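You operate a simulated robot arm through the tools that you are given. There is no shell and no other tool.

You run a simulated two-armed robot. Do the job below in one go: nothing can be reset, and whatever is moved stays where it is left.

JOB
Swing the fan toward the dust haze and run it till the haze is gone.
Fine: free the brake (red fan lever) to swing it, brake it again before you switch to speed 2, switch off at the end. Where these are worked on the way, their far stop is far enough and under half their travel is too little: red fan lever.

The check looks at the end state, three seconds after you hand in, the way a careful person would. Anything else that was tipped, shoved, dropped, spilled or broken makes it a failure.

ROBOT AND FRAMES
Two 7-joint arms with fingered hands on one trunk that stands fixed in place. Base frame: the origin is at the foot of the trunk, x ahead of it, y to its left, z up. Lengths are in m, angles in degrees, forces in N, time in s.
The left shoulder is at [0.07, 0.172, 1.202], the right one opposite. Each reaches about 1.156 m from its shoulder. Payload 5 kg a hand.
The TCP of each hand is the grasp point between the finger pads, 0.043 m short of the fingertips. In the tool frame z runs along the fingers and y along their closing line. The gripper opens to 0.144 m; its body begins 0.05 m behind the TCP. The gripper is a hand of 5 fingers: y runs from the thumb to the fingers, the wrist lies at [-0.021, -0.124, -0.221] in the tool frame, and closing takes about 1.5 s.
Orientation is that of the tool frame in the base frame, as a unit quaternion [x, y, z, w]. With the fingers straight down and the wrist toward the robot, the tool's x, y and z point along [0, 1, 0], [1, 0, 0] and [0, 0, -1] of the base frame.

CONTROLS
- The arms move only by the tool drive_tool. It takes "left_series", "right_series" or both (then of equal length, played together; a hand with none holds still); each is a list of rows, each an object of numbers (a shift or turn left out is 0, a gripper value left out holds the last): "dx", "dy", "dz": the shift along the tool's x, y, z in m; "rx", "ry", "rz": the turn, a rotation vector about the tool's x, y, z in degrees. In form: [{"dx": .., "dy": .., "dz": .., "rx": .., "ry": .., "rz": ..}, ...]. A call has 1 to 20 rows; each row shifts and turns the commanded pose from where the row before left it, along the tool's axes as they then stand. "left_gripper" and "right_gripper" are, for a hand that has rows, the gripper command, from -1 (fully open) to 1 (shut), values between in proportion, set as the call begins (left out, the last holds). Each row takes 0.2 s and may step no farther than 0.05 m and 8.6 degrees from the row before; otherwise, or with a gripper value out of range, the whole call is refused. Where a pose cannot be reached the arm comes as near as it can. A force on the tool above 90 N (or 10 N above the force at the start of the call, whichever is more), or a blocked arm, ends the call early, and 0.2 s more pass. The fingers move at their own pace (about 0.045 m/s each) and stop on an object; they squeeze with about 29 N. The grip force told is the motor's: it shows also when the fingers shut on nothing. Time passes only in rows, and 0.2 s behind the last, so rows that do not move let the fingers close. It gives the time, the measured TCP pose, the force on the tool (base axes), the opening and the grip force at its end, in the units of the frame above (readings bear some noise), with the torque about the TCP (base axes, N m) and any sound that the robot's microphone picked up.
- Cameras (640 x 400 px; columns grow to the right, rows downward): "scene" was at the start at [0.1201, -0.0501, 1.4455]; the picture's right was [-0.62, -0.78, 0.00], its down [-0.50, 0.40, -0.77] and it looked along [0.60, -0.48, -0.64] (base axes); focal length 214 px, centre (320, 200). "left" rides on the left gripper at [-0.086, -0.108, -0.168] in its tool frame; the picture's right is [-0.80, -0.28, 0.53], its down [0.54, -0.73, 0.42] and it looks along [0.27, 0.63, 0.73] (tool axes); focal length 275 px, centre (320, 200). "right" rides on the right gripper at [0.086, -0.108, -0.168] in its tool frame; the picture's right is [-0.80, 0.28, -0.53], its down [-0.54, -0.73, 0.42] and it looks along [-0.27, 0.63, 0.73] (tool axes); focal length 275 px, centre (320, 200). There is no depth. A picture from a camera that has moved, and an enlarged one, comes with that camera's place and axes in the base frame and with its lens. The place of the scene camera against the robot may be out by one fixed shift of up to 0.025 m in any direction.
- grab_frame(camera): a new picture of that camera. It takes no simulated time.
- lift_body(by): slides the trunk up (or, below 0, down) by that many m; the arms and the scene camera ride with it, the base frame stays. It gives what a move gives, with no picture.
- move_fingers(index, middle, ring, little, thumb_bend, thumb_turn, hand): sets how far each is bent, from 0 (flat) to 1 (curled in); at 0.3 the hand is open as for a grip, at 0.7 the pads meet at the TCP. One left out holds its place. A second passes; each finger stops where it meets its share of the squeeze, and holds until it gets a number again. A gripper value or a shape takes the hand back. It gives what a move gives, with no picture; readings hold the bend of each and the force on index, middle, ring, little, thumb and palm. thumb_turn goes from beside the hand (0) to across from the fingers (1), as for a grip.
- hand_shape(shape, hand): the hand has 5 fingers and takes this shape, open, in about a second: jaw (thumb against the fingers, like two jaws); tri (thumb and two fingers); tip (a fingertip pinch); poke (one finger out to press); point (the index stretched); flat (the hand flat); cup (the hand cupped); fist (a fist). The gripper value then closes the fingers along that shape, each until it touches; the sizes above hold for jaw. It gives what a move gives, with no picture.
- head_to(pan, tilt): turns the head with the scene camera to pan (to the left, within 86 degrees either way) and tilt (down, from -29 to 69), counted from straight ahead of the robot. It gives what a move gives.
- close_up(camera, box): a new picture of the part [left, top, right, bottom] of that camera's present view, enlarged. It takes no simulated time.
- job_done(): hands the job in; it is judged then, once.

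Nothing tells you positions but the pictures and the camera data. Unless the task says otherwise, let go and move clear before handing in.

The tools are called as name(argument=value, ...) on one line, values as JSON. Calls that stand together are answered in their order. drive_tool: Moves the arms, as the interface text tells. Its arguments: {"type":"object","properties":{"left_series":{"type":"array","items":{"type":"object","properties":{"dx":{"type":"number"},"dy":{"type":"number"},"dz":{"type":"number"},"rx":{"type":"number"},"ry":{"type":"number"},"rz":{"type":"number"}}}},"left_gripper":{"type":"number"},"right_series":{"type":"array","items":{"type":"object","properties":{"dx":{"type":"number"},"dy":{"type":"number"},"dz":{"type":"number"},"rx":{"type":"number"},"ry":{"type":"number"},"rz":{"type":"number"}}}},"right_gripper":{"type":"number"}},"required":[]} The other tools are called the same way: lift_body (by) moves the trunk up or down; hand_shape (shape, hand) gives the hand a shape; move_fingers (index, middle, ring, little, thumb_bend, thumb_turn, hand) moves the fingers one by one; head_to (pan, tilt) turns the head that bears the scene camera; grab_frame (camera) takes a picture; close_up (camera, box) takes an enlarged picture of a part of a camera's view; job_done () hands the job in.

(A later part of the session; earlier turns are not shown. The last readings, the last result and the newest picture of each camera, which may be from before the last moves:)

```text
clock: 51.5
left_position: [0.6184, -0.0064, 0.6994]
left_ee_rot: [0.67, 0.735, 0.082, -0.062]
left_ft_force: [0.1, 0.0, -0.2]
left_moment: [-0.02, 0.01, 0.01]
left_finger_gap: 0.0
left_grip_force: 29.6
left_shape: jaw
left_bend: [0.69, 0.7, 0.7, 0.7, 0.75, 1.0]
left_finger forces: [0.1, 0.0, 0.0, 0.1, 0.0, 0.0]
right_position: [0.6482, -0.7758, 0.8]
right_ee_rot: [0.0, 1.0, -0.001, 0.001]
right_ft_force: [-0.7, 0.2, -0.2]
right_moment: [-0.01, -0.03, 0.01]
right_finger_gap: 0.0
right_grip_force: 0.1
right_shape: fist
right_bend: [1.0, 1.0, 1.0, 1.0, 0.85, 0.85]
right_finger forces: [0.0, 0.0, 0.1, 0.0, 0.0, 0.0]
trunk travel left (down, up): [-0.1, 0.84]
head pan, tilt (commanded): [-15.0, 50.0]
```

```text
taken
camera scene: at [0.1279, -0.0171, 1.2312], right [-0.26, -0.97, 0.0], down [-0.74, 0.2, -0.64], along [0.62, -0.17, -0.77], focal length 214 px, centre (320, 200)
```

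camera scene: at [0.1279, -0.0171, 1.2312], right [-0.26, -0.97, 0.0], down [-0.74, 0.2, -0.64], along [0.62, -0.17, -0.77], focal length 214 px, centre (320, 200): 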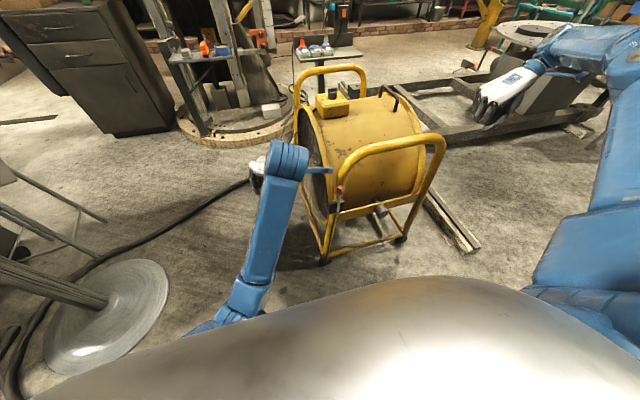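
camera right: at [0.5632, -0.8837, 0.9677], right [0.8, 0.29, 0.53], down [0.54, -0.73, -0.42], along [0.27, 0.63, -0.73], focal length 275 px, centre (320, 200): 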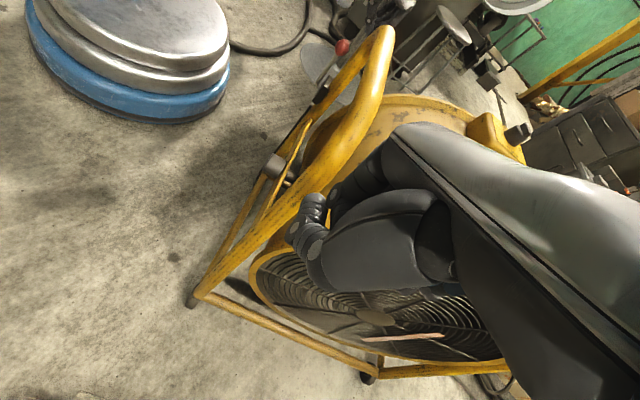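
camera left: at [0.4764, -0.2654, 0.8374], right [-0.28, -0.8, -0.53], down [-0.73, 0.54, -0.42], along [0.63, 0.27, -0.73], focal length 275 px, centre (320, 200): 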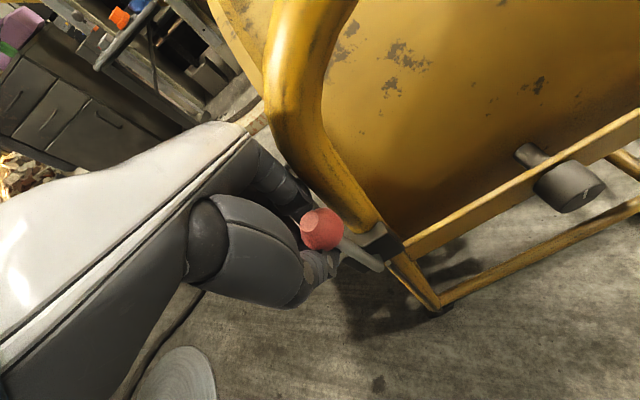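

The left arm got blocked while rising (elbow folded near the trunk). I move it sideways (+y) first to unfold, then up.

drive_tool(left_series=[{"dx": 0.03}, {"dx": 0.03}, {"dx": 0.03}, {"dx": 0.03}, {"dx": 0.03}, {"dx": 0.03}])

grab_frame(camera="scene")

```text
clock: 52.9
left_position: [0.6016, 0.1724, 0.7344]
left_ee_rot: [0.669, 0.735, 0.086, -0.068]
left_ft_force: [-0.1, -0.3, 0.4]
left_moment: [-0.04, -0.02, 0.02]
left_finger_gap: 0.0
left_grip_force: 29.0
left_shape: jaw
left_bend: [0.69, 0.7, 0.7, 0.7, 0.75, 1.0]
left_finger forces: [0.1, 0.0, 0.0, 0.1, 0.1, 0.0]
right_position: [0.6503, -0.7758, 0.801]
right_ee_rot: [0.0, 1.0, -0.001, 0.001]
right_ft_force: [0.1, 0.9, -0.3]
right_moment: [0.02, 0.0, -0.01]
right_finger_gap: 0.0002
right_grip_force: 0.0
right_shape: fist
right_bend: [1.0, 1.0, 1.0, 1.0, 0.85, 0.85]
right_finger forces: [0.1, 0.0, 0.0, 0.0, 0.0, 0.0]
trunk travel left (down, up): [-0.1, 0.84]
head pan, tilt (commanded): [-15.0, 50.0]
```

```text
taken
camera scene: at [0.1278, -0.0167, 1.2313], right [-0.26, -0.97, 0.0], down [-0.74, 0.2, -0.64], along [0.62, -0.17, -0.77], focal length 214 px, centre (320, 200)
```

scene: 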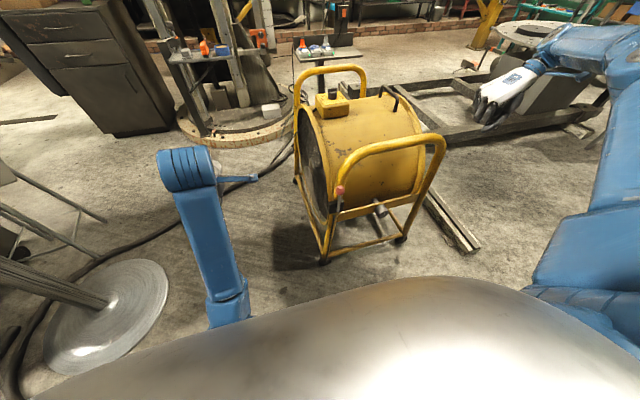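

The left hand is clear. Let me check the lever's present state closely, and measure how far the cart has turned.

close_up(camera="scene", box=[300, 160, 390, 230])

close_up(camera="scene", box=[280, 55, 460, 275])

close_up(camera="right", box=[160, 160, 480, 390])

```text
5.71 times, centred on (345, 195) of scene
camera zoom: at [0.1278, -0.0167, 1.2313], right [-0.26, -0.97, 0.0], down [-0.74, 0.2, -0.64], along [0.62, -0.17, -0.77], focal length 1226 px, centre (177, 229)
```

zoom: 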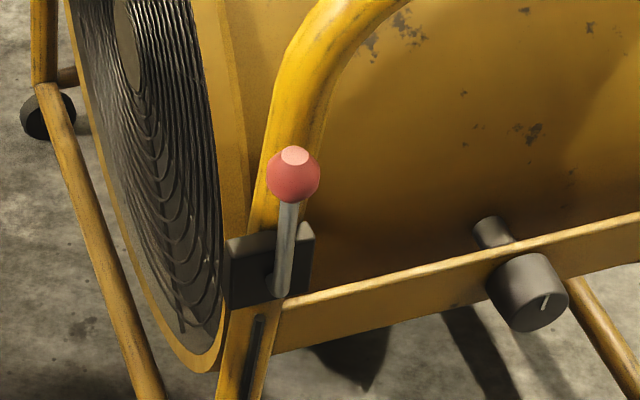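

```text
1.82 times, centred on (370, 165) of scene
camera zoom: at [0.1278, -0.0167, 1.2313], right [-0.26, -0.97, 0.0], down [-0.74, 0.2, -0.64], along [0.62, -0.17, -0.77], focal length 390 px, centre (229, 264)
```

zoom: 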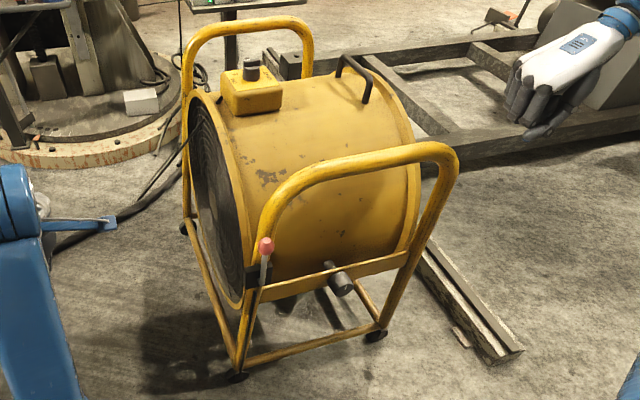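

```text
1.74 times, centred on (320, 275) of right
camera zoom: at [0.5631, -0.8834, 0.9681], right [0.8, 0.29, 0.53], down [0.54, -0.73, -0.42], along [0.27, 0.63, -0.73], focal length 479 px, centre (320, 70)
```

zoom: 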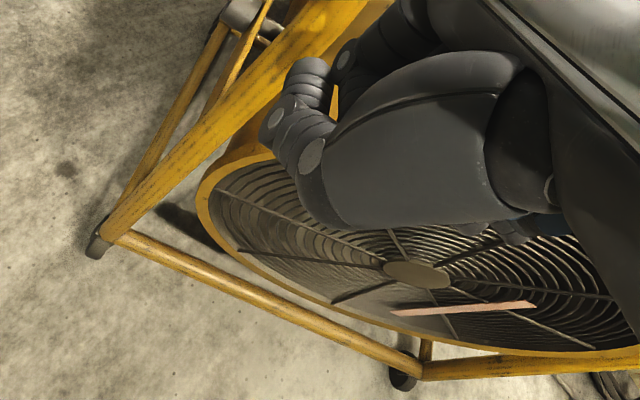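

The lever stands upright (brake free) and the cart is ~2.6° counter-clockwise of where it began, turning about its own centre. For reach I lower the trunk 0.1, yaw the right fist 45°, and bring it down on the −y side of the near-right post.

lift_body(by=-0.1)

drive_tool(right_series=[{"rz": 8.0, "dz": -0.01}, {"rz": 8.0, "dz": -0.01}, {"rz": 8.0, "dz": -0.01}, {"rz": 8.0, "dz": -0.01}, {"rz": 8.0, "dz": -0.01}, {"rz": 5.0}, {"dx": -0.025, "dy": -0.02}, {"dx": -0.025, "dy": -0.02}])

grab_frame(camera="right")

grab_frame(camera="scene")

```text
clock: 54.2
left_position: [0.6023, 0.1727, 0.6366]
left_ee_rot: [0.668, 0.736, 0.086, -0.066]
left_ft_force: [0.5, -0.4, -0.5]
left_moment: [0.0, -0.02, 0.0]
left_finger_gap: 0.0
left_grip_force: 28.7
left_shape: jaw
left_bend: [0.69, 0.7, 0.7, 0.7, 0.75, 1.0]
left_finger forces: [0.1, 0.1, 0.1, 0.1, 0.1, 0.1]
right_position: [0.6484, -0.7752, 0.7015]
right_ee_rot: [0.0, 1.0, -0.001, 0.001]
right_ft_force: [0.0, 0.4, -0.6]
right_moment: [-0.02, -0.02, -0.01]
right_finger_gap: 0.0001
right_grip_force: 0.1
right_shape: fist
right_bend: [1.0, 1.0, 1.0, 1.0, 0.85, 0.85]
right_finger forces: [0.0, 0.1, 0.0, 0.0, 0.2, 0.0]
trunk travel left (down, up): [0.0, 0.94]
head pan, tilt (commanded): [-15.0, 50.0]
```

```text
clock: 56.0
left_position: [0.6028, 0.1725, 0.6368]
left_ee_rot: [0.668, 0.736, 0.086, -0.066]
left_ft_force: [-0.6, -0.2, -0.4]
left_moment: [-0.03, 0.01, -0.02]
left_finger_gap: 0.0
left_grip_force: 29.1
left_shape: jaw
left_bend: [0.69, 0.7, 0.7, 0.7, 0.75, 1.0]
left_finger forces: [0.1, 0.0, 0.0, 0.0, 0.0, 0.0]
right_position: [0.657, -0.8381, 0.75]
right_ee_rot: [0.383, 0.924, -0.001, 0.001]
right_ft_force: [0.4, -0.1, 0.1]
right_moment: [0.04, 0.01, 0.02]
right_finger_gap: 0.0003
right_grip_force: 0.1
right_shape: fist
right_bend: [1.0, 1.0, 1.0, 1.0, 0.85, 0.85]
right_finger forces: [0.0, 0.1, 0.0, 0.1, 0.0, 0.0]
trunk travel left (down, up): [0.0, 0.94]
head pan, tilt (commanded): [-15.0, 50.0]
```

```text
taken
camera right: at [0.5193, -0.855, 0.9167], right [0.76, -0.36, 0.53], down [-0.13, -0.9, -0.42], along [0.63, 0.25, -0.73], focal length 275 px, centre (320, 200)
```

right: 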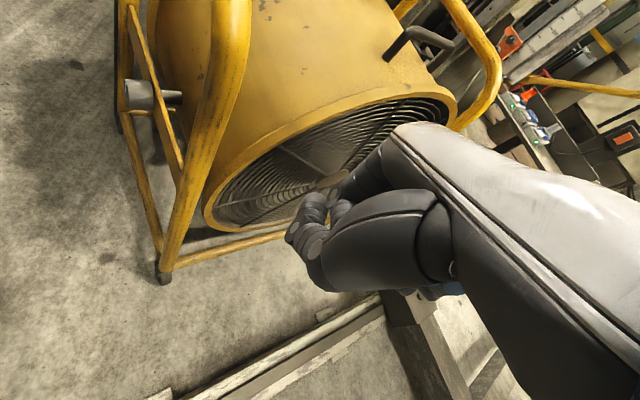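

```text
taken
camera scene: at [0.1283, -0.0173, 1.1311], right [-0.26, -0.97, 0.0], down [-0.74, 0.2, -0.64], along [0.62, -0.17, -0.77], focal length 214 px, centre (320, 200)
```

scene: 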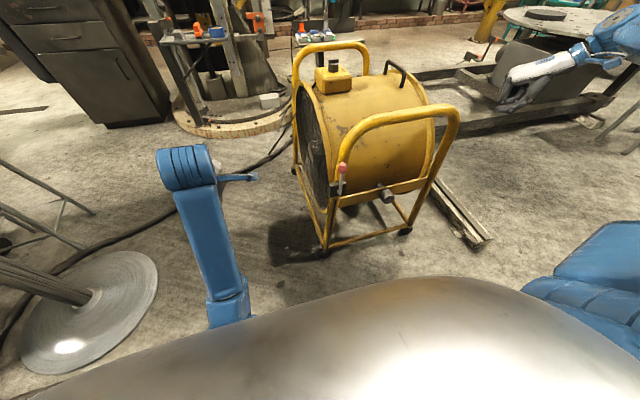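

I have a good view of the near-right post at about [0.652, −0.68]. The later part of the push comes close to the shoulder, so I raise the trunk by 0.2 for elbow room, then lower the fist to z≈0.55 beside the post.

lift_body(by=0.2)

drive_tool(right_series=[{"dz": 0.04}, {"dz": 0.04}, {"dz": 0.04}, {"dz": 0.04}, {"dz": 0.04}, {"dz": 0.04}, {"dz": 0.04}, {"dz": 0.04}, {"dz": 0.04}, {"dz": 0.04}])

grab_frame(camera="right")

head_to(pan=-35, tilt=50)

grab_frame(camera="scene")

```text
clock: 58.2
left_position: [0.6039, 0.1718, 0.836]
left_ee_rot: [0.668, 0.736, 0.085, -0.066]
left_ft_force: [0.1, -0.8, 0.0]
left_moment: [0.01, 0.01, 0.0]
left_finger_gap: 0.0
left_grip_force: 28.8
left_shape: jaw
left_bend: [0.69, 0.7, 0.7, 0.7, 0.75, 1.0]
left_finger forces: [0.0, 0.1, 0.0, 0.1, 0.0, 0.0]
right_position: [0.656, -0.8385, 0.9506]
right_ee_rot: [0.383, 0.924, 0.0, 0.0]
right_ft_force: [0.4, 0.0, 0.4]
right_moment: [0.01, -0.01, 0.0]
right_finger_gap: 0.0
right_grip_force: 0.2
right_shape: fist
right_bend: [1.0, 1.0, 1.0, 1.0, 0.85, 0.85]
right_finger forces: [0.1, 0.0, 0.0, 0.1, 0.0, 0.0]
trunk travel left (down, up): [-0.2, 0.74]
head pan, tilt (commanded): [-15.0, 50.0]
```

```text
clock: 60.4
left_position: [0.6044, 0.1718, 0.8364]
left_ee_rot: [0.668, 0.736, 0.088, -0.065]
left_ft_force: [0.3, 0.1, 0.3]
left_moment: [-0.01, -0.02, 0.03]
left_finger_gap: 0.0
left_grip_force: 29.0
left_shape: jaw
left_bend: [0.69, 0.7, 0.7, 0.7, 0.75, 1.0]
left_finger forces: [0.0, 0.0, 0.1, 0.1, 0.1, 0.1]
right_position: [0.5682, -0.7656, 0.6396]
right_ee_rot: [0.383, 0.924, -0.002, 0.001]
right_ft_force: [0.5, -0.6, 0.5]
right_moment: [0.0, 0.01, -0.03]
right_finger_gap: 0.0
right_grip_force: 0.0
right_shape: fist
right_bend: [1.0, 1.0, 1.0, 1.0, 0.85, 0.85]
right_finger forces: [0.0, 0.0, 0.0, 0.0, 0.0, 0.0]
right hand out of reach, approached as far as the arm can: row 4, 5, 6, 7, 8, 9, 10
trunk travel left (down, up): [-0.2, 0.74]
head pan, tilt (commanded): [-15.0, 50.0]
```

```text
taken
camera right: at [0.4301, -0.7811, 0.8057], right [0.76, -0.36, 0.54], down [-0.13, -0.9, -0.42], along [0.63, 0.25, -0.73], focal length 275 px, centre (320, 200)
```

right: 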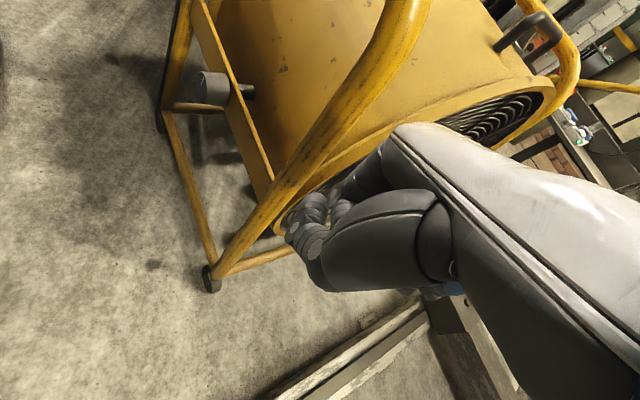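

```text
clock: 61.2
left_position: [0.6028, 0.1719, 0.8368]
left_ee_rot: [0.669, 0.736, 0.086, -0.065]
left_ft_force: [-0.7, 0.6, 0.6]
left_moment: [0.0, -0.02, 0.0]
left_finger_gap: 0.0001
left_grip_force: 29.3
left_shape: jaw
left_bend: [0.69, 0.7, 0.7, 0.7, 0.75, 1.0]
left_finger forces: [0.0, 0.0, 0.0, 0.0, 0.0, 0.1]
right_position: [0.569, -0.7658, 0.6391]
right_ee_rot: [0.383, 0.924, -0.002, 0.001]
right_ft_force: [0.1, 0.0, 0.1]
right_moment: [0.0, -0.03, 0.0]
right_finger_gap: 0.0
right_grip_force: 0.1
right_shape: fist
right_bend: [1.0, 1.0, 1.0, 1.0, 0.85, 0.85]
right_finger forces: [0.0, 0.0, 0.0, 0.1, 0.0, 0.0]
trunk travel left (down, up): [-0.2, 0.74]
head pan, tilt (commanded): [-35.0, 50.0]
```

```text
taken
camera scene: at [0.1166, -0.0413, 1.3312], right [-0.57, -0.82, 0.0], down [-0.63, 0.44, -0.64], along [0.53, -0.37, -0.77], focal length 214 px, centre (320, 200)
```

scene: 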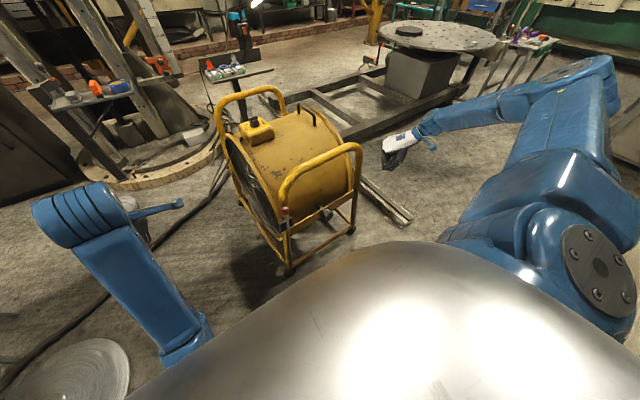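

The fist stopped at [0.569, −0.766, 0.64], at the reach limit. I lower the trunk 0.1 to gain reach and re-check the pose.

lift_body(by=-0.1)

drive_tool(right_series=[{"dz": -0.03}])

grab_frame(camera="right")

```text
clock: 62.5
left_position: [0.6031, 0.172, 0.7381]
left_ee_rot: [0.668, 0.736, 0.086, -0.065]
left_ft_force: [-0.1, 0.8, 0.3]
left_moment: [-0.02, -0.03, -0.01]
left_finger_gap: 0.0001
left_grip_force: 28.6
left_shape: jaw
left_bend: [0.69, 0.7, 0.7, 0.7, 0.75, 1.0]
left_finger forces: [0.0, 0.0, 0.1, 0.1, 0.0, 0.0]
right_position: [0.567, -0.766, 0.54]
right_ee_rot: [0.383, 0.924, -0.002, 0.001]
right_ft_force: [0.3, -0.1, 0.2]
right_moment: [0.0, 0.01, 0.01]
right_finger_gap: 0.0
right_grip_force: 0.0
right_shape: fist
right_bend: [1.0, 1.0, 1.0, 1.0, 0.85, 0.85]
right_finger forces: [0.0, 0.1, 0.0, 0.1, 0.0, 0.1]
trunk travel left (down, up): [-0.1, 0.84]
head pan, tilt (commanded): [-35.0, 50.0]
```

```text
clock: 62.9
left_position: [0.6014, 0.1732, 0.7375]
left_ee_rot: [0.667, 0.737, 0.086, -0.065]
left_ft_force: [-1.1, -0.1, -0.3]
left_moment: [-0.01, -0.03, -0.02]
left_finger_gap: 0.0002
left_grip_force: 29.0
left_shape: jaw
left_bend: [0.69, 0.7, 0.7, 0.7, 0.75, 1.0]
left_finger forces: [0.0, 0.1, 0.0, 0.1, 0.0, 0.0]
right_position: [0.567, -0.7653, 0.57]
right_ee_rot: [0.382, 0.924, -0.001, 0.001]
right_ft_force: [-0.5, 0.6, 0.1]
right_moment: [-0.02, -0.03, 0.04]
right_finger_gap: 0.0
right_grip_force: 0.1
right_shape: fist
right_bend: [1.0, 1.0, 1.0, 1.0, 0.85, 0.85]
right_finger forces: [0.0, 0.1, 0.0, 0.1, 0.0, 0.0]
trunk travel left (down, up): [-0.1, 0.84]
head pan, tilt (commanded): [-35.0, 50.0]
```

```text
taken
camera right: at [0.4299, -0.7805, 0.7373], right [0.76, -0.36, 0.54], down [-0.13, -0.9, -0.42], along [0.63, 0.25, -0.73], focal length 275 px, centre (320, 200)
```

right: 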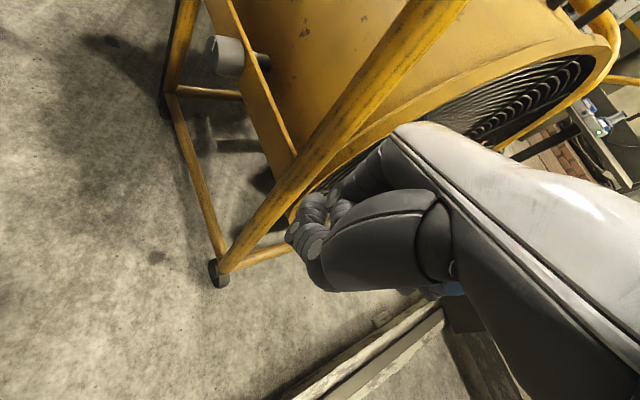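

Now I slide the fist to the −y side of the post at x≈0.655 and start the push toward +y, watching force.

drive_tool(right_series=[{"dx": -0.028, "dy": 0.0137}, {"dx": -0.028, "dy": 0.0137}, {"dx": -0.0274, "dy": 0.0137}])

drive_tool(right_series=[{"dx": 0.0141, "dy": 0.0141}, {"dx": 0.0141, "dy": 0.0141}])

grab_frame(camera="right")

```text
clock: 63.7
left_position: [0.6032, 0.1731, 0.735]
left_ee_rot: [0.668, 0.737, 0.086, -0.066]
left_ft_force: [0.1, 0.4, -0.3]
left_moment: [0.03, 0.02, 0.02]
left_finger_gap: 0.0
left_grip_force: 28.6
left_shape: jaw
left_bend: [0.69, 0.7, 0.7, 0.7, 0.75, 1.0]
left_finger forces: [0.1, 0.0, 0.0, 0.0, 0.0, 0.1]
right_position: [0.6273, -0.773, 0.5987]
right_ee_rot: [0.384, 0.924, -0.003, 0.002]
right_ft_force: [-0.1, 0.0, 0.2]
right_moment: [-0.01, -0.02, 0.02]
right_finger_gap: 0.0001
right_grip_force: 0.1
right_shape: fist
right_bend: [1.0, 1.0, 1.0, 1.0, 0.85, 0.85]
right_finger forces: [0.1, 0.0, 0.0, 0.0, 0.0, 0.1]
right hand out of reach, approached as far as the arm can: row 2, 3
trunk travel left (down, up): [-0.1, 0.84]
head pan, tilt (commanded): [-35.0, 50.0]
```

```text
clock: 64.3
left_position: [0.6029, 0.1725, 0.7366]
left_ee_rot: [0.668, 0.736, 0.086, -0.065]
left_ft_force: [0.1, -0.3, -0.3]
left_moment: [0.01, 0.0, -0.02]
left_finger_gap: 0.0
left_grip_force: 29.3
left_shape: jaw
left_bend: [0.69, 0.7, 0.7, 0.7, 0.75, 1.0]
left_finger forces: [0.0, 0.0, 0.0, 0.0, 0.1, 0.0]
right_position: [0.6266, -0.7324, 0.5976]
right_ee_rot: [0.383, 0.924, -0.002, 0.001]
right_ft_force: [0.0, -0.1, 0.0]
right_moment: [0.0, 0.01, -0.04]
right_finger_gap: 0.0004
right_grip_force: 0.1
right_shape: fist
right_bend: [1.0, 1.0, 1.0, 1.0, 0.85, 0.85]
right_finger forces: [0.1, 0.0, 0.1, 0.0, 0.1, 0.1]
trunk travel left (down, up): [-0.1, 0.84]
head pan, tilt (commanded): [-35.0, 50.0]
```

```text
taken
camera right: at [0.4894, -0.7487, 0.7646], right [0.76, -0.36, 0.54], down [-0.13, -0.9, -0.42], along [0.63, 0.25, -0.73], focal length 275 px, centre (320, 200)
```

right: 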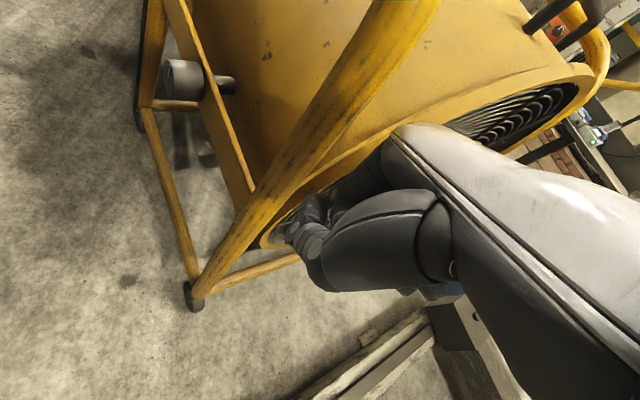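

No contact yet. I move diagonally (+x,+y) to line up behind the post and continue pushing.

drive_tool(right_series=[{"dx": -0.007, "dy": 0.014}, {"dx": 0.0071, "dy": 0.0141}, {"dx": 0.0141, "dy": 0.0141}])

grab_frame(camera="right")

```text
clock: 65.1
left_position: [0.6025, 0.1719, 0.737]
left_ee_rot: [0.668, 0.736, 0.086, -0.065]
left_ft_force: [0.1, 0.2, -0.5]
left_moment: [0.01, 0.02, -0.02]
left_finger_gap: 0.0001
left_grip_force: 28.7
left_shape: jaw
left_bend: [0.69, 0.7, 0.7, 0.7, 0.75, 1.0]
left_finger forces: [0.0, 0.0, 0.1, 0.0, 0.0, 0.1]
right_position: [0.645, -0.6943, 0.598]
right_ee_rot: [0.383, 0.924, -0.002, 0.001]
right_ft_force: [-0.5, -6.6, 0.5]
right_moment: [0.01, 0.0, 0.08]
right_finger_gap: 0.0002
right_grip_force: 0.1
right_shape: fist
right_bend: [1.0, 1.0, 1.0, 1.0, 0.85, 0.86]
right_finger forces: [0.0, 0.0, 0.0, 0.0, 6.4, 0.0]
trunk travel left (down, up): [-0.1, 0.84]
head pan, tilt (commanded): [-35.0, 50.0]
```

```text
taken
camera right: at [0.5088, -0.7099, 0.7642], right [0.76, -0.36, 0.54], down [-0.13, -0.9, -0.42], along [0.63, 0.25, -0.73], focal length 275 px, centre (320, 200)
```

right: 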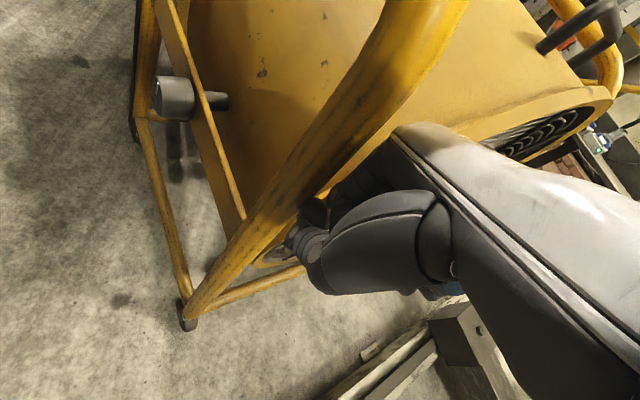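

Contact on the thumb (6.6 N). I zoom in to see how the fist sits against the post.

close_up(camera="right", box=[200, 120, 440, 320])

close_up(camera="scene", box=[240, 90, 460, 290])

```text
2.00 times, centred on (320, 220) of right
camera zoom: at [0.5088, -0.7099, 0.7642], right [0.76, -0.36, 0.54], down [-0.13, -0.9, -0.42], along [0.63, 0.25, -0.73], focal length 551 px, centre (320, 160)
```

zoom: 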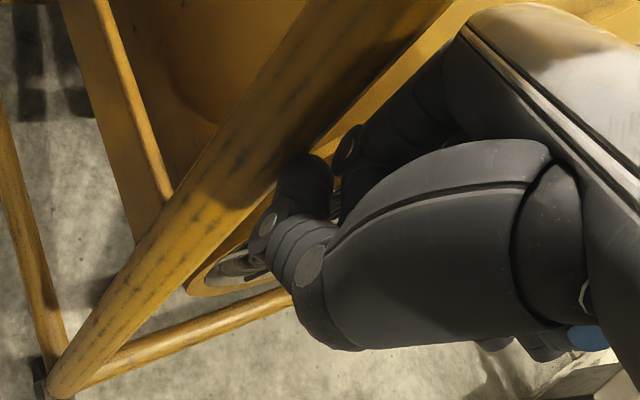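

```text
2.00 times, centred on (350, 190) of scene
camera zoom: at [0.1161, -0.0419, 1.2313], right [-0.57, -0.82, 0.0], down [-0.63, 0.44, -0.64], along [0.53, -0.37, -0.77], focal length 429 px, centre (260, 220)
```

zoom: 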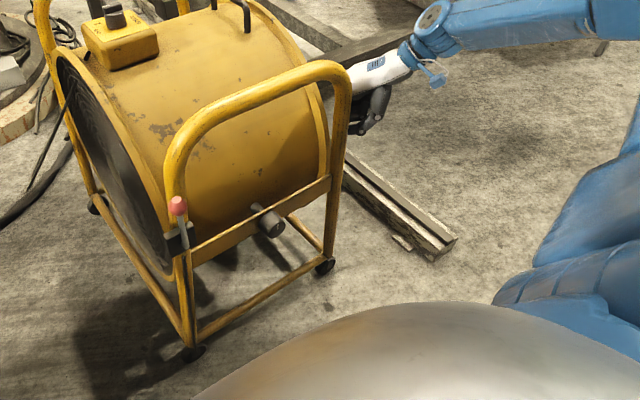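

The thumb knuckle bears on the post from its −y side. I push on in small steps along the arc and watch how the cart responds.

drive_tool(right_series=[{"dx": 0.0175, "dy": 0.008}, {"dx": 0.0175, "dy": 0.007}])

grab_frame(camera="right")

close_up(camera="scene", box=[240, 90, 460, 290])

```text
clock: 65.7
left_position: [0.603, 0.1723, 0.737]
left_ee_rot: [0.668, 0.736, 0.086, -0.066]
left_ft_force: [0.6, 0.1, 0.9]
left_moment: [-0.03, 0.0, -0.01]
left_finger_gap: 0.0
left_grip_force: 28.9
left_shape: jaw
left_bend: [0.69, 0.7, 0.7, 0.7, 0.75, 1.0]
left_finger forces: [0.0, 0.0, 0.0, 0.0, 0.1, 0.0]
right_position: [0.6318, -0.655, 0.5968]
right_ee_rot: [0.381, 0.925, -0.001, -0.001]
right_ft_force: [0.6, -1.8, 0.7]
right_moment: [-0.03, 0.01, -0.02]
right_finger_gap: 0.1364
right_grip_force: 0.1
right_shape: fist
right_bend: [1.0, 1.0, 1.0, 1.0, 0.85, 0.86]
right_finger forces: [0.0, 0.0, 0.0, 0.0, 1.5, 0.0]
trunk travel left (down, up): [-0.1, 0.84]
head pan, tilt (commanded): [-35.0, 50.0]
```

```text
taken
camera right: at [0.4955, -0.6727, 0.7644], right [0.76, -0.36, 0.54], down [-0.13, -0.9, -0.42], along [0.63, 0.25, -0.73], focal length 275 px, centre (320, 200)
```

right: 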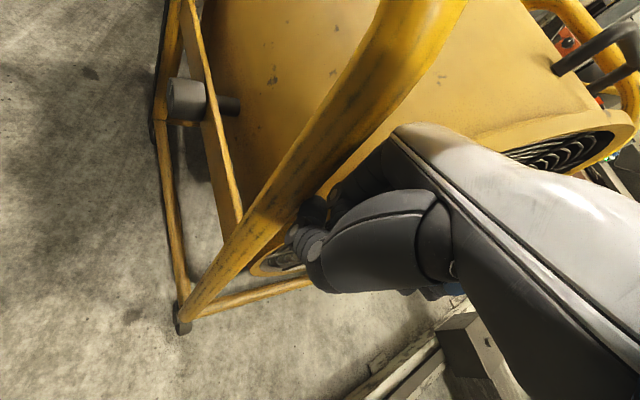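

```text
2.00 times, centred on (350, 190) of scene
camera zoom: at [0.1166, -0.041, 1.2312], right [-0.57, -0.82, 0.0], down [-0.63, 0.44, -0.64], along [0.53, -0.37, -0.77], focal length 429 px, centre (260, 220)
```

zoom: 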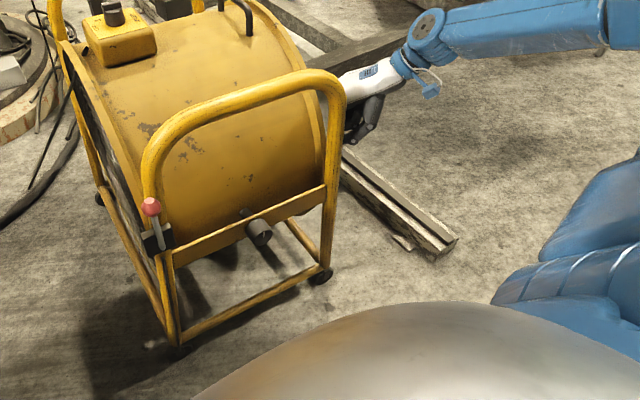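

The cart swings easily with a few newtons. I keep pushing along the arc.

drive_tool(right_series=[{"dx": 0.0256, "dy": 0.0078}, {"dx": 0.0256, "dy": 0.0078}, {"dx": 0.0256, "dy": 0.0078}, {"dx": 0.0256, "dy": 0.0078}, {"dx": 0.0256, "dy": 0.0078}])

grab_frame(camera="right")

grab_frame(camera="scene")

```text
clock: 66.9
left_position: [0.6013, 0.1735, 0.7365]
left_ee_rot: [0.669, 0.736, 0.086, -0.065]
left_ft_force: [-0.7, 0.2, -0.4]
left_moment: [-0.04, 0.02, 0.0]
left_finger_gap: 0.0
left_grip_force: 28.6
left_shape: jaw
left_bend: [0.69, 0.7, 0.7, 0.7, 0.75, 1.0]
left_finger forces: [0.0, 0.1, 0.1, 0.1, 0.1, 0.0]
right_position: [0.5696, -0.54, 0.5969]
right_ee_rot: [0.382, 0.924, -0.002, 0.002]
right_ft_force: [-0.2, -0.3, 0.7]
right_moment: [0.0, 0.02, 0.04]
right_finger_gap: 0.1361
right_grip_force: 0.1
right_shape: fist
right_bend: [1.0, 1.0, 1.0, 1.0, 0.85, 0.85]
right_finger forces: [0.0, 0.0, 0.0, 0.0, 0.1, 0.0]
trunk travel left (down, up): [-0.1, 0.84]
head pan, tilt (commanded): [-35.0, 50.0]
```

```text
taken
camera right: at [0.4319, -0.5548, 0.7643], right [0.76, -0.36, 0.54], down [-0.13, -0.9, -0.42], along [0.63, 0.25, -0.73], focal length 275 px, centre (320, 200)
```

right: 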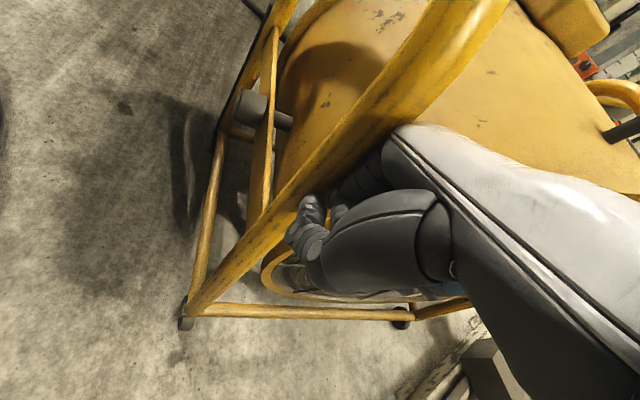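

```text
taken
camera scene: at [0.116, -0.0406, 1.2313], right [-0.57, -0.82, 0.0], down [-0.63, 0.44, -0.64], along [0.53, -0.37, -0.77], focal length 214 px, centre (320, 200)
```

scene: 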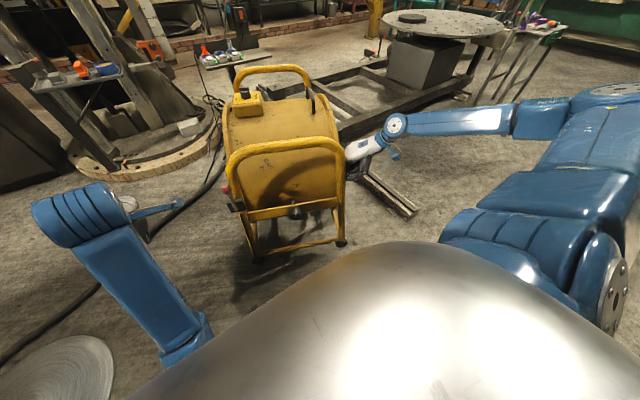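

The cart is about a third of the way round. I continue with the next section of the arc.

drive_tool(right_series=[{"dx": 0.0201, "dy": 0.0171}, {"dx": 0.0201, "dy": 0.0171}, {"dx": 0.0201, "dy": 0.0171}, {"dx": 0.0201, "dy": 0.0171}, {"dx": 0.0201, "dy": 0.0171}])

grab_frame(camera="right")

grab_frame(camera="scene")

```text
clock: 68.1
left_position: [0.6024, 0.173, 0.7355]
left_ee_rot: [0.668, 0.736, 0.086, -0.065]
left_ft_force: [-0.1, 0.7, 0.1]
left_moment: [-0.06, 0.03, -0.04]
left_finger_gap: 0.0
left_grip_force: 28.6
left_shape: jaw
left_bend: [0.69, 0.7, 0.7, 0.7, 0.75, 1.0]
left_finger forces: [0.0, 0.1, 0.1, 0.0, 0.0, 0.1]
right_position: [0.5592, -0.4062, 0.596]
right_ee_rot: [0.382, 0.924, -0.001, 0.001]
right_ft_force: [-0.6, -1.0, 0.3]
right_moment: [0.03, -0.04, -0.01]
right_finger_gap: 0.1362
right_grip_force: 0.0
right_shape: fist
right_bend: [1.0, 1.0, 1.0, 1.0, 0.85, 0.85]
right_finger forces: [0.7, 0.0, 0.0, 0.0, 0.0, 0.0]
trunk travel left (down, up): [-0.1, 0.84]
head pan, tilt (commanded): [-35.0, 50.0]
```

```text
taken
camera right: at [0.4218, -0.4219, 0.7634], right [0.76, -0.36, 0.54], down [-0.13, -0.9, -0.42], along [0.63, 0.25, -0.73], focal length 275 px, centre (320, 200)
```

right: 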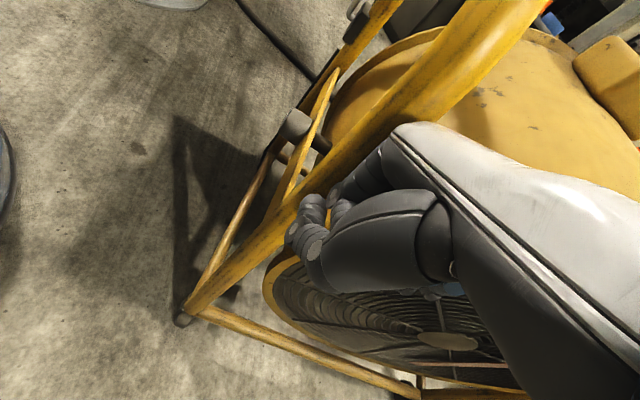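

```text
taken
camera scene: at [0.1168, -0.04, 1.2312], right [-0.57, -0.82, 0.0], down [-0.63, 0.44, -0.64], along [0.53, -0.37, -0.77], focal length 214 px, centre (320, 200)
```

scene: 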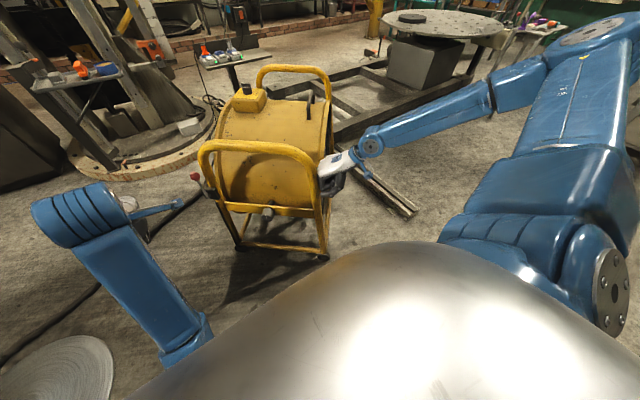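

About 37° so far. The push direction now turns more toward +x; I continue carefully.

drive_tool(right_series=[{"dx": 0.0154, "dy": 0.02}, {"dx": 0.0154, "dy": 0.02}, {"dx": 0.0154, "dy": 0.02}, {"dx": 0.0154, "dy": 0.02}])

grab_frame(camera="right")

grab_frame(camera="scene")

```text
clock: 69.1
left_position: [0.603, 0.1729, 0.7366]
left_ee_rot: [0.668, 0.736, 0.086, -0.065]
left_ft_force: [-1.3, -0.3, 0.3]
left_moment: [-0.02, 0.03, 0.02]
left_finger_gap: 0.0001
left_grip_force: 28.9
left_shape: jaw
left_bend: [0.69, 0.7, 0.7, 0.7, 0.75, 1.0]
left_finger forces: [0.0, 0.0, 0.0, 0.0, 0.1, 0.0]
right_position: [0.5736, -0.307, 0.5963]
right_ee_rot: [0.383, 0.924, -0.002, 0.001]
right_ft_force: [0.4, -2.4, 0.2]
right_moment: [0.1, 0.04, -0.06]
right_finger_gap: 0.1367
right_grip_force: 0.1
right_shape: fist
right_bend: [1.0, 1.0, 1.0, 1.0, 0.85, 0.85]
right_finger forces: [0.0, 1.2, 0.0, 0.0, 0.0, 0.0]
trunk travel left (down, up): [-0.1, 0.84]
head pan, tilt (commanded): [-35.0, 50.0]
```

```text
taken
camera right: at [0.436, -0.3228, 0.7633], right [0.76, -0.36, 0.54], down [-0.13, -0.9, -0.42], along [0.63, 0.25, -0.73], focal length 275 px, centre (320, 200)
```

right: 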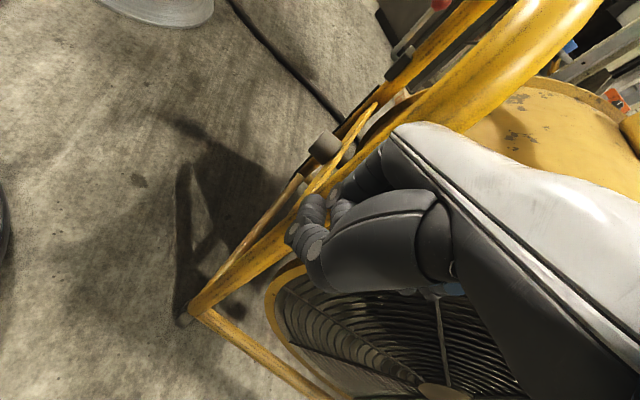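

```text
taken
camera scene: at [0.1171, -0.0407, 1.2312], right [-0.57, -0.82, 0.0], down [-0.63, 0.44, -0.64], along [0.53, -0.37, -0.77], focal length 214 px, centre (320, 200)
```

scene: 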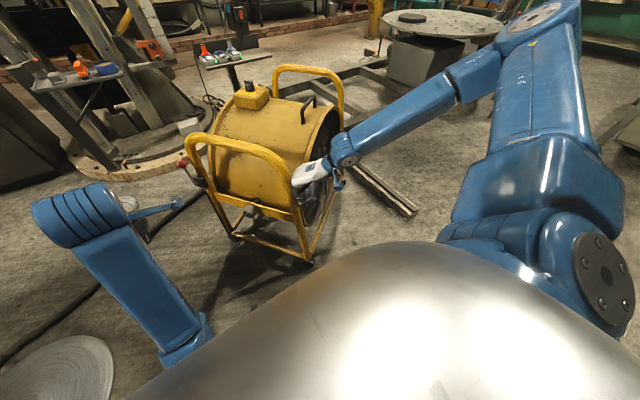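

From the two near feet the cart is at about −55°, centre [1.01, −0.43]. Let me recheck the haze direction from this head height before finishing the last ~10°.

head_to(pan=-86, tilt=35)

grab_frame(camera="scene")

```text
clock: 70.3
left_position: [0.6043, 0.1719, 0.7373]
left_ee_rot: [0.668, 0.736, 0.086, -0.065]
left_ft_force: [-0.8, -0.8, 0.3]
left_moment: [0.01, -0.03, 0.02]
left_finger_gap: 0.0
left_grip_force: 28.1
left_shape: jaw
left_bend: [0.69, 0.7, 0.7, 0.7, 0.75, 1.0]
left_finger forces: [0.1, 0.0, 0.0, 0.1, 0.0, 0.0]
right_position: [0.5727, -0.3088, 0.5968]
right_ee_rot: [0.383, 0.924, -0.002, 0.001]
right_ft_force: [0.2, 0.0, -0.5]
right_moment: [-0.01, -0.03, 0.0]
right_finger_gap: 0.1361
right_grip_force: 0.1
right_shape: fist
right_bend: [1.0, 1.0, 1.0, 1.0, 0.85, 0.85]
right_finger forces: [0.0, 0.0, 0.0, 0.0, 0.0, 0.1]
trunk travel left (down, up): [-0.1, 0.84]
head pan, tilt (commanded): [-85.9, 35.0]
```

```text
taken
camera scene: at [0.0598, -0.0848, 1.2529], right [-1.0, -0.07, 0.0], down [-0.04, 0.57, -0.82], along [0.06, -0.82, -0.57], focal length 214 px, centre (320, 200)
```

scene: 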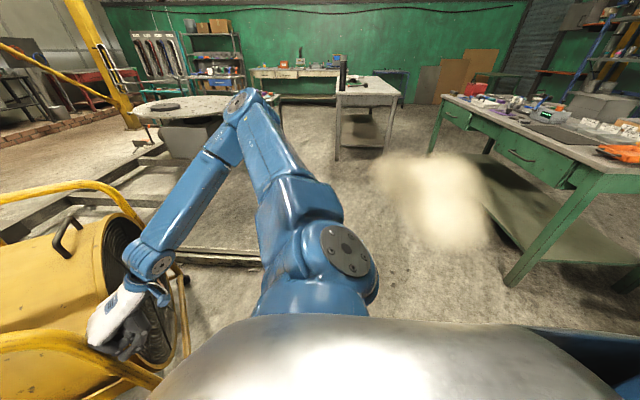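

Refined, the haze is at about [−0.5, −1.1, 0.55], so the cart should end near −66°; about 11° more. I push in two small stages.

head_to(pan=-35, tilt=50)

drive_tool(right_series=[{"dx": 0.0066, "dy": 0.0167}, {"dx": 0.0066, "dy": 0.0167}, {"dx": 0.0066, "dy": 0.0167}])

grab_frame(camera="scene")

close_up(camera="scene", box=[180, 150, 340, 270])

grab_frame(camera="right")

```text
clock: 71.5
left_position: [0.6028, 0.173, 0.7378]
left_ee_rot: [0.668, 0.736, 0.085, -0.066]
left_ft_force: [-0.9, 0.0, -0.8]
left_moment: [-0.02, -0.01, 0.0]
left_finger_gap: 0.0002
left_grip_force: 28.7
left_shape: jaw
left_bend: [0.69, 0.7, 0.7, 0.7, 0.75, 1.0]
left_finger forces: [0.0, 0.0, 0.0, 0.0, 0.0, 0.0]
right_position: [0.5732, -0.3097, 0.5976]
right_ee_rot: [0.383, 0.924, -0.001, 0.001]
right_ft_force: [0.4, 0.0, 0.2]
right_moment: [0.01, -0.03, 0.01]
right_finger_gap: 0.1365
right_grip_force: 0.0
right_shape: fist
right_bend: [1.0, 1.0, 1.0, 1.0, 0.85, 0.85]
right_finger forces: [0.0, 0.0, 0.1, 0.1, 0.0, 0.0]
trunk travel left (down, up): [-0.1, 0.84]
head pan, tilt (commanded): [-35.0, 50.0]
```

```text
clock: 72.3
left_position: [0.6028, 0.1728, 0.7359]
left_ee_rot: [0.669, 0.736, 0.085, -0.065]
left_ft_force: [0.0, 0.4, 0.1]
left_moment: [-0.03, 0.0, -0.02]
left_finger_gap: 0.0
left_grip_force: 29.3
left_shape: jaw
left_bend: [0.69, 0.7, 0.7, 0.7, 0.75, 1.0]
left_finger forces: [0.0, 0.0, 0.1, 0.1, 0.0, 0.0]
right_position: [0.5929, -0.2575, 0.5951]
right_ee_rot: [0.381, 0.924, -0.002, 0.002]
right_ft_force: [-0.4, -1.9, -0.5]
right_moment: [0.17, -0.01, -0.12]
right_finger_gap: 0.1362
right_grip_force: 0.1
right_shape: fist
right_bend: [1.0, 1.0, 1.0, 1.0, 0.85, 0.85]
right_finger forces: [0.0, 2.6, 0.0, 0.0, 0.1, 0.0]
trunk travel left (down, up): [-0.1, 0.84]
head pan, tilt (commanded): [-35.0, 50.0]
```

```text
taken
camera scene: at [0.1168, -0.0405, 1.2312], right [-0.57, -0.82, 0.0], down [-0.63, 0.44, -0.64], along [0.53, -0.37, -0.77], focal length 214 px, centre (320, 200)
```

scene: 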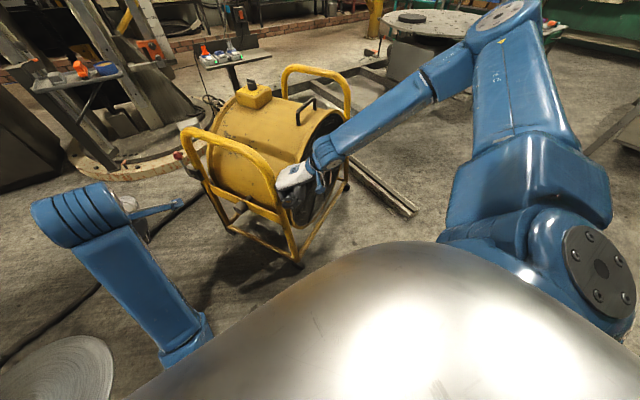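

```text
3.33 times, centred on (260, 210) of scene
camera zoom: at [0.1168, -0.0405, 1.2312], right [-0.57, -0.82, 0.0], down [-0.63, 0.44, -0.64], along [0.53, -0.37, -0.77], focal length 715 px, centre (520, 167)
```

zoom: 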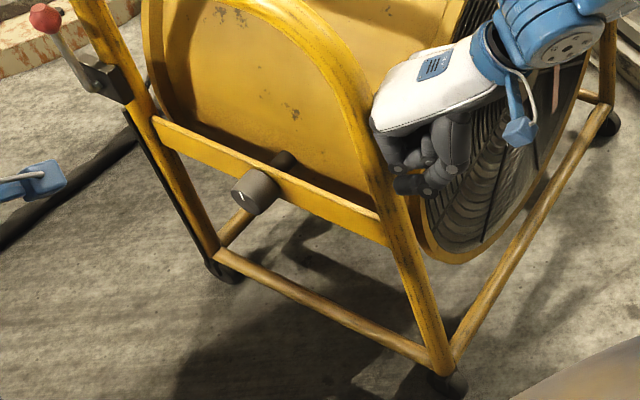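

```text
taken
camera right: at [0.4567, -0.2736, 0.763], right [0.76, -0.36, 0.54], down [-0.13, -0.9, -0.42], along [0.63, 0.25, -0.73], focal length 275 px, centre (320, 200)
```

right: 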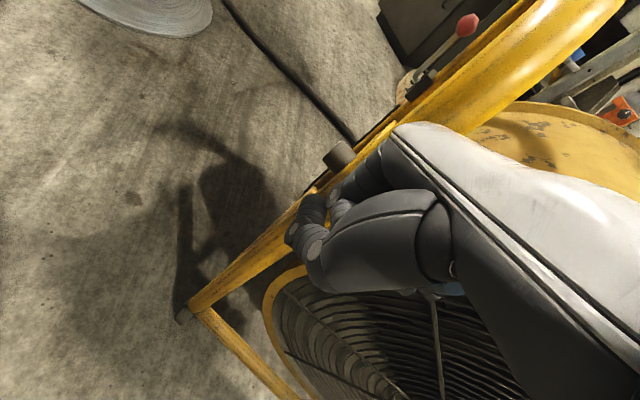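

The cart is now at about −62°. One more small push of ~4°.

drive_tool(right_series=[{"dx": 0.004, "dy": 0.015}, {"dx": 0.004, "dy": 0.015}])

close_up(camera="scene", box=[180, 150, 340, 270])

```text
clock: 72.9
left_position: [0.6024, 0.1736, 0.737]
left_ee_rot: [0.668, 0.736, 0.086, -0.066]
left_ft_force: [-0.1, -0.6, -1.4]
left_moment: [0.01, 0.01, 0.01]
left_finger_gap: 0.0003
left_grip_force: 29.3
left_shape: jaw
left_bend: [0.69, 0.7, 0.7, 0.7, 0.75, 1.0]
left_finger forces: [0.0, 0.1, 0.1, 0.0, 0.1, 0.0]
right_position: [0.6106, -0.2332, 0.5953]
right_ee_rot: [0.382, 0.924, -0.002, 0.001]
right_ft_force: [-0.7, -1.0, -0.8]
right_moment: [0.12, 0.01, -0.08]
right_finger_gap: 0.1365
right_grip_force: 0.0
right_shape: fist
right_bend: [1.0, 1.0, 1.0, 1.0, 0.85, 0.85]
right_finger forces: [0.0, 1.2, 0.0, 0.0, 0.0, 0.0]
trunk travel left (down, up): [-0.1, 0.84]
head pan, tilt (commanded): [-35.0, 50.0]
```

```text
3.33 times, centred on (260, 210) of scene
camera zoom: at [0.1169, -0.0409, 1.2312], right [-0.57, -0.82, 0.0], down [-0.63, 0.44, -0.64], along [0.53, -0.37, -0.77], focal length 715 px, centre (520, 167)
```

zoom: 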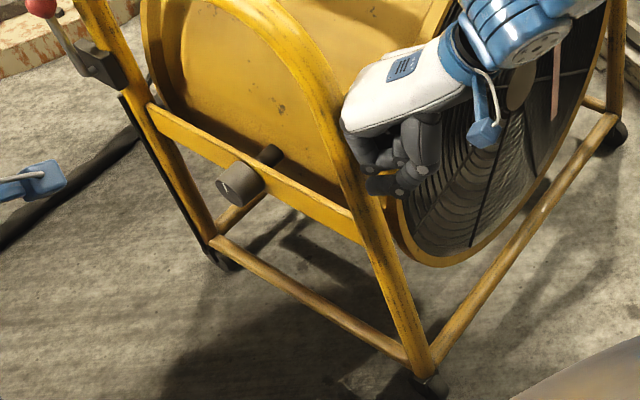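

The cart now points at about −65.6°, which is on target. Since the lever push would turn a free cart, I'll hold the near hoop with the right hand while the left hand sets the brake. First I retract the right fist and raise it.

drive_tool(right_series=[{"dx": 0.007, "dy": -0.02}, {"dx": 0.007, "dy": -0.02}, {"dx": -0.025, "dy": -0.035, "dz": -0.01}, {"dx": -0.025, "dy": -0.035, "dz": -0.01}, {"dx": -0.025, "dy": -0.035, "dz": -0.01}, {"dx": -0.02, "dy": -0.02, "dz": -0.03}, {"dx": -0.02, "dy": -0.02, "dz": -0.03}, {"dz": -0.04}, {"dz": -0.04}, {"dz": -0.04}, {"dz": -0.04}, {"dz": -0.04}, {"dz": -0.04}])

hand_shape(hand="right", shape="jaw")

grab_frame(camera="scene")

grab_frame(camera="right")

```text
clock: 75.7
left_position: [0.6016, 0.1724, 0.7365]
left_ee_rot: [0.668, 0.736, 0.086, -0.065]
left_ft_force: [-0.1, -0.2, -0.3]
left_moment: [-0.01, -0.04, -0.06]
left_finger_gap: 0.0002
left_grip_force: 29.3
left_shape: jaw
left_bend: [0.69, 0.7, 0.7, 0.7, 0.75, 1.0]
left_finger forces: [0.0, 0.0, 0.0, 0.1, 0.0, 0.1]
right_position: [0.5483, -0.433, 0.927]
right_ee_rot: [0.383, 0.924, -0.002, 0.001]
right_ft_force: [-0.1, -0.5, 0.0]
right_moment: [0.0, 0.0, 0.02]
right_finger_gap: 0.1365
right_grip_force: 0.0
right_shape: fist
right_bend: [1.0, 1.0, 1.0, 1.0, 0.85, 0.85]
right_finger forces: [0.0, 0.0, 0.0, 0.0, 0.0, 0.0]
trunk travel left (down, up): [-0.1, 0.84]
head pan, tilt (commanded): [-35.0, 50.0]
```

```text
clock: 76.6
left_position: [0.6036, 0.1721, 0.7363]
left_ee_rot: [0.668, 0.736, 0.086, -0.065]
left_ft_force: [-1.2, -0.6, 0.2]
left_moment: [-0.01, 0.0, -0.01]
left_finger_gap: 0.0
left_grip_force: 28.7
left_shape: jaw
left_bend: [0.69, 0.7, 0.7, 0.7, 0.75, 1.0]
left_finger forces: [0.1, 0.0, 0.0, 0.0, 0.1, 0.1]
right_position: [0.5498, -0.4345, 0.9259]
right_ee_rot: [0.382, 0.924, -0.001, 0.002]
right_ft_force: [0.9, 0.1, -0.1]
right_moment: [-0.03, 0.02, 0.03]
right_finger_gap: 0.1437
right_grip_force: 0.1
right_shape: jaw
right_bend: [0.3, 0.3, 0.3, 0.3, 0.3, 0.97]
right_finger forces: [0.1, 0.0, 0.0, 0.1, 0.1, 0.0]
trunk travel left (down, up): [-0.1, 0.84]
head pan, tilt (commanded): [-35.0, 50.0]
```

```text
taken
camera scene: at [0.1165, -0.0412, 1.2312], right [-0.57, -0.82, 0.0], down [-0.63, 0.44, -0.64], along [0.53, -0.37, -0.77], focal length 214 px, centre (320, 200)
```

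scene: 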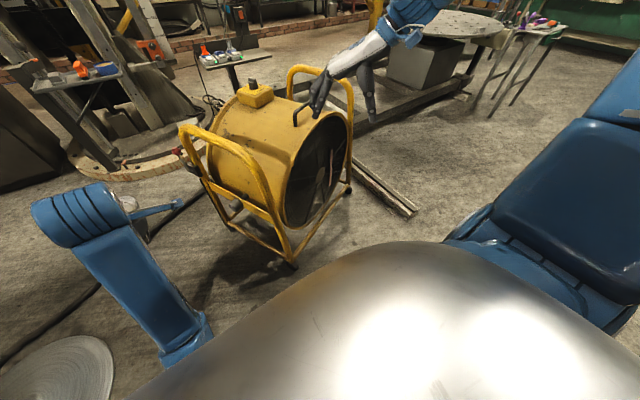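

```text
taken
camera right: at [0.4125, -0.4494, 1.0931], right [0.76, -0.36, 0.54], down [-0.13, -0.9, -0.42], along [0.63, 0.25, -0.73], focal length 275 px, centre (320, 200)
```

right: 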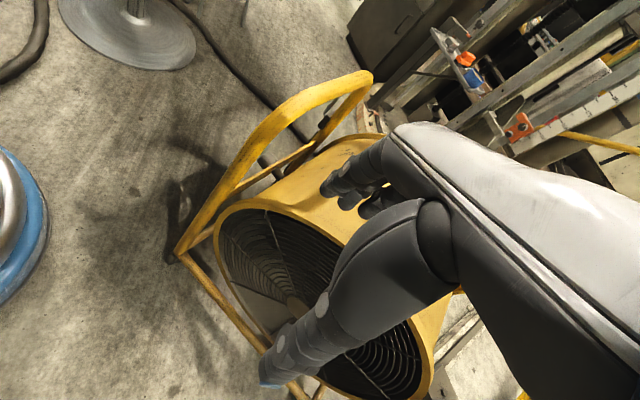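

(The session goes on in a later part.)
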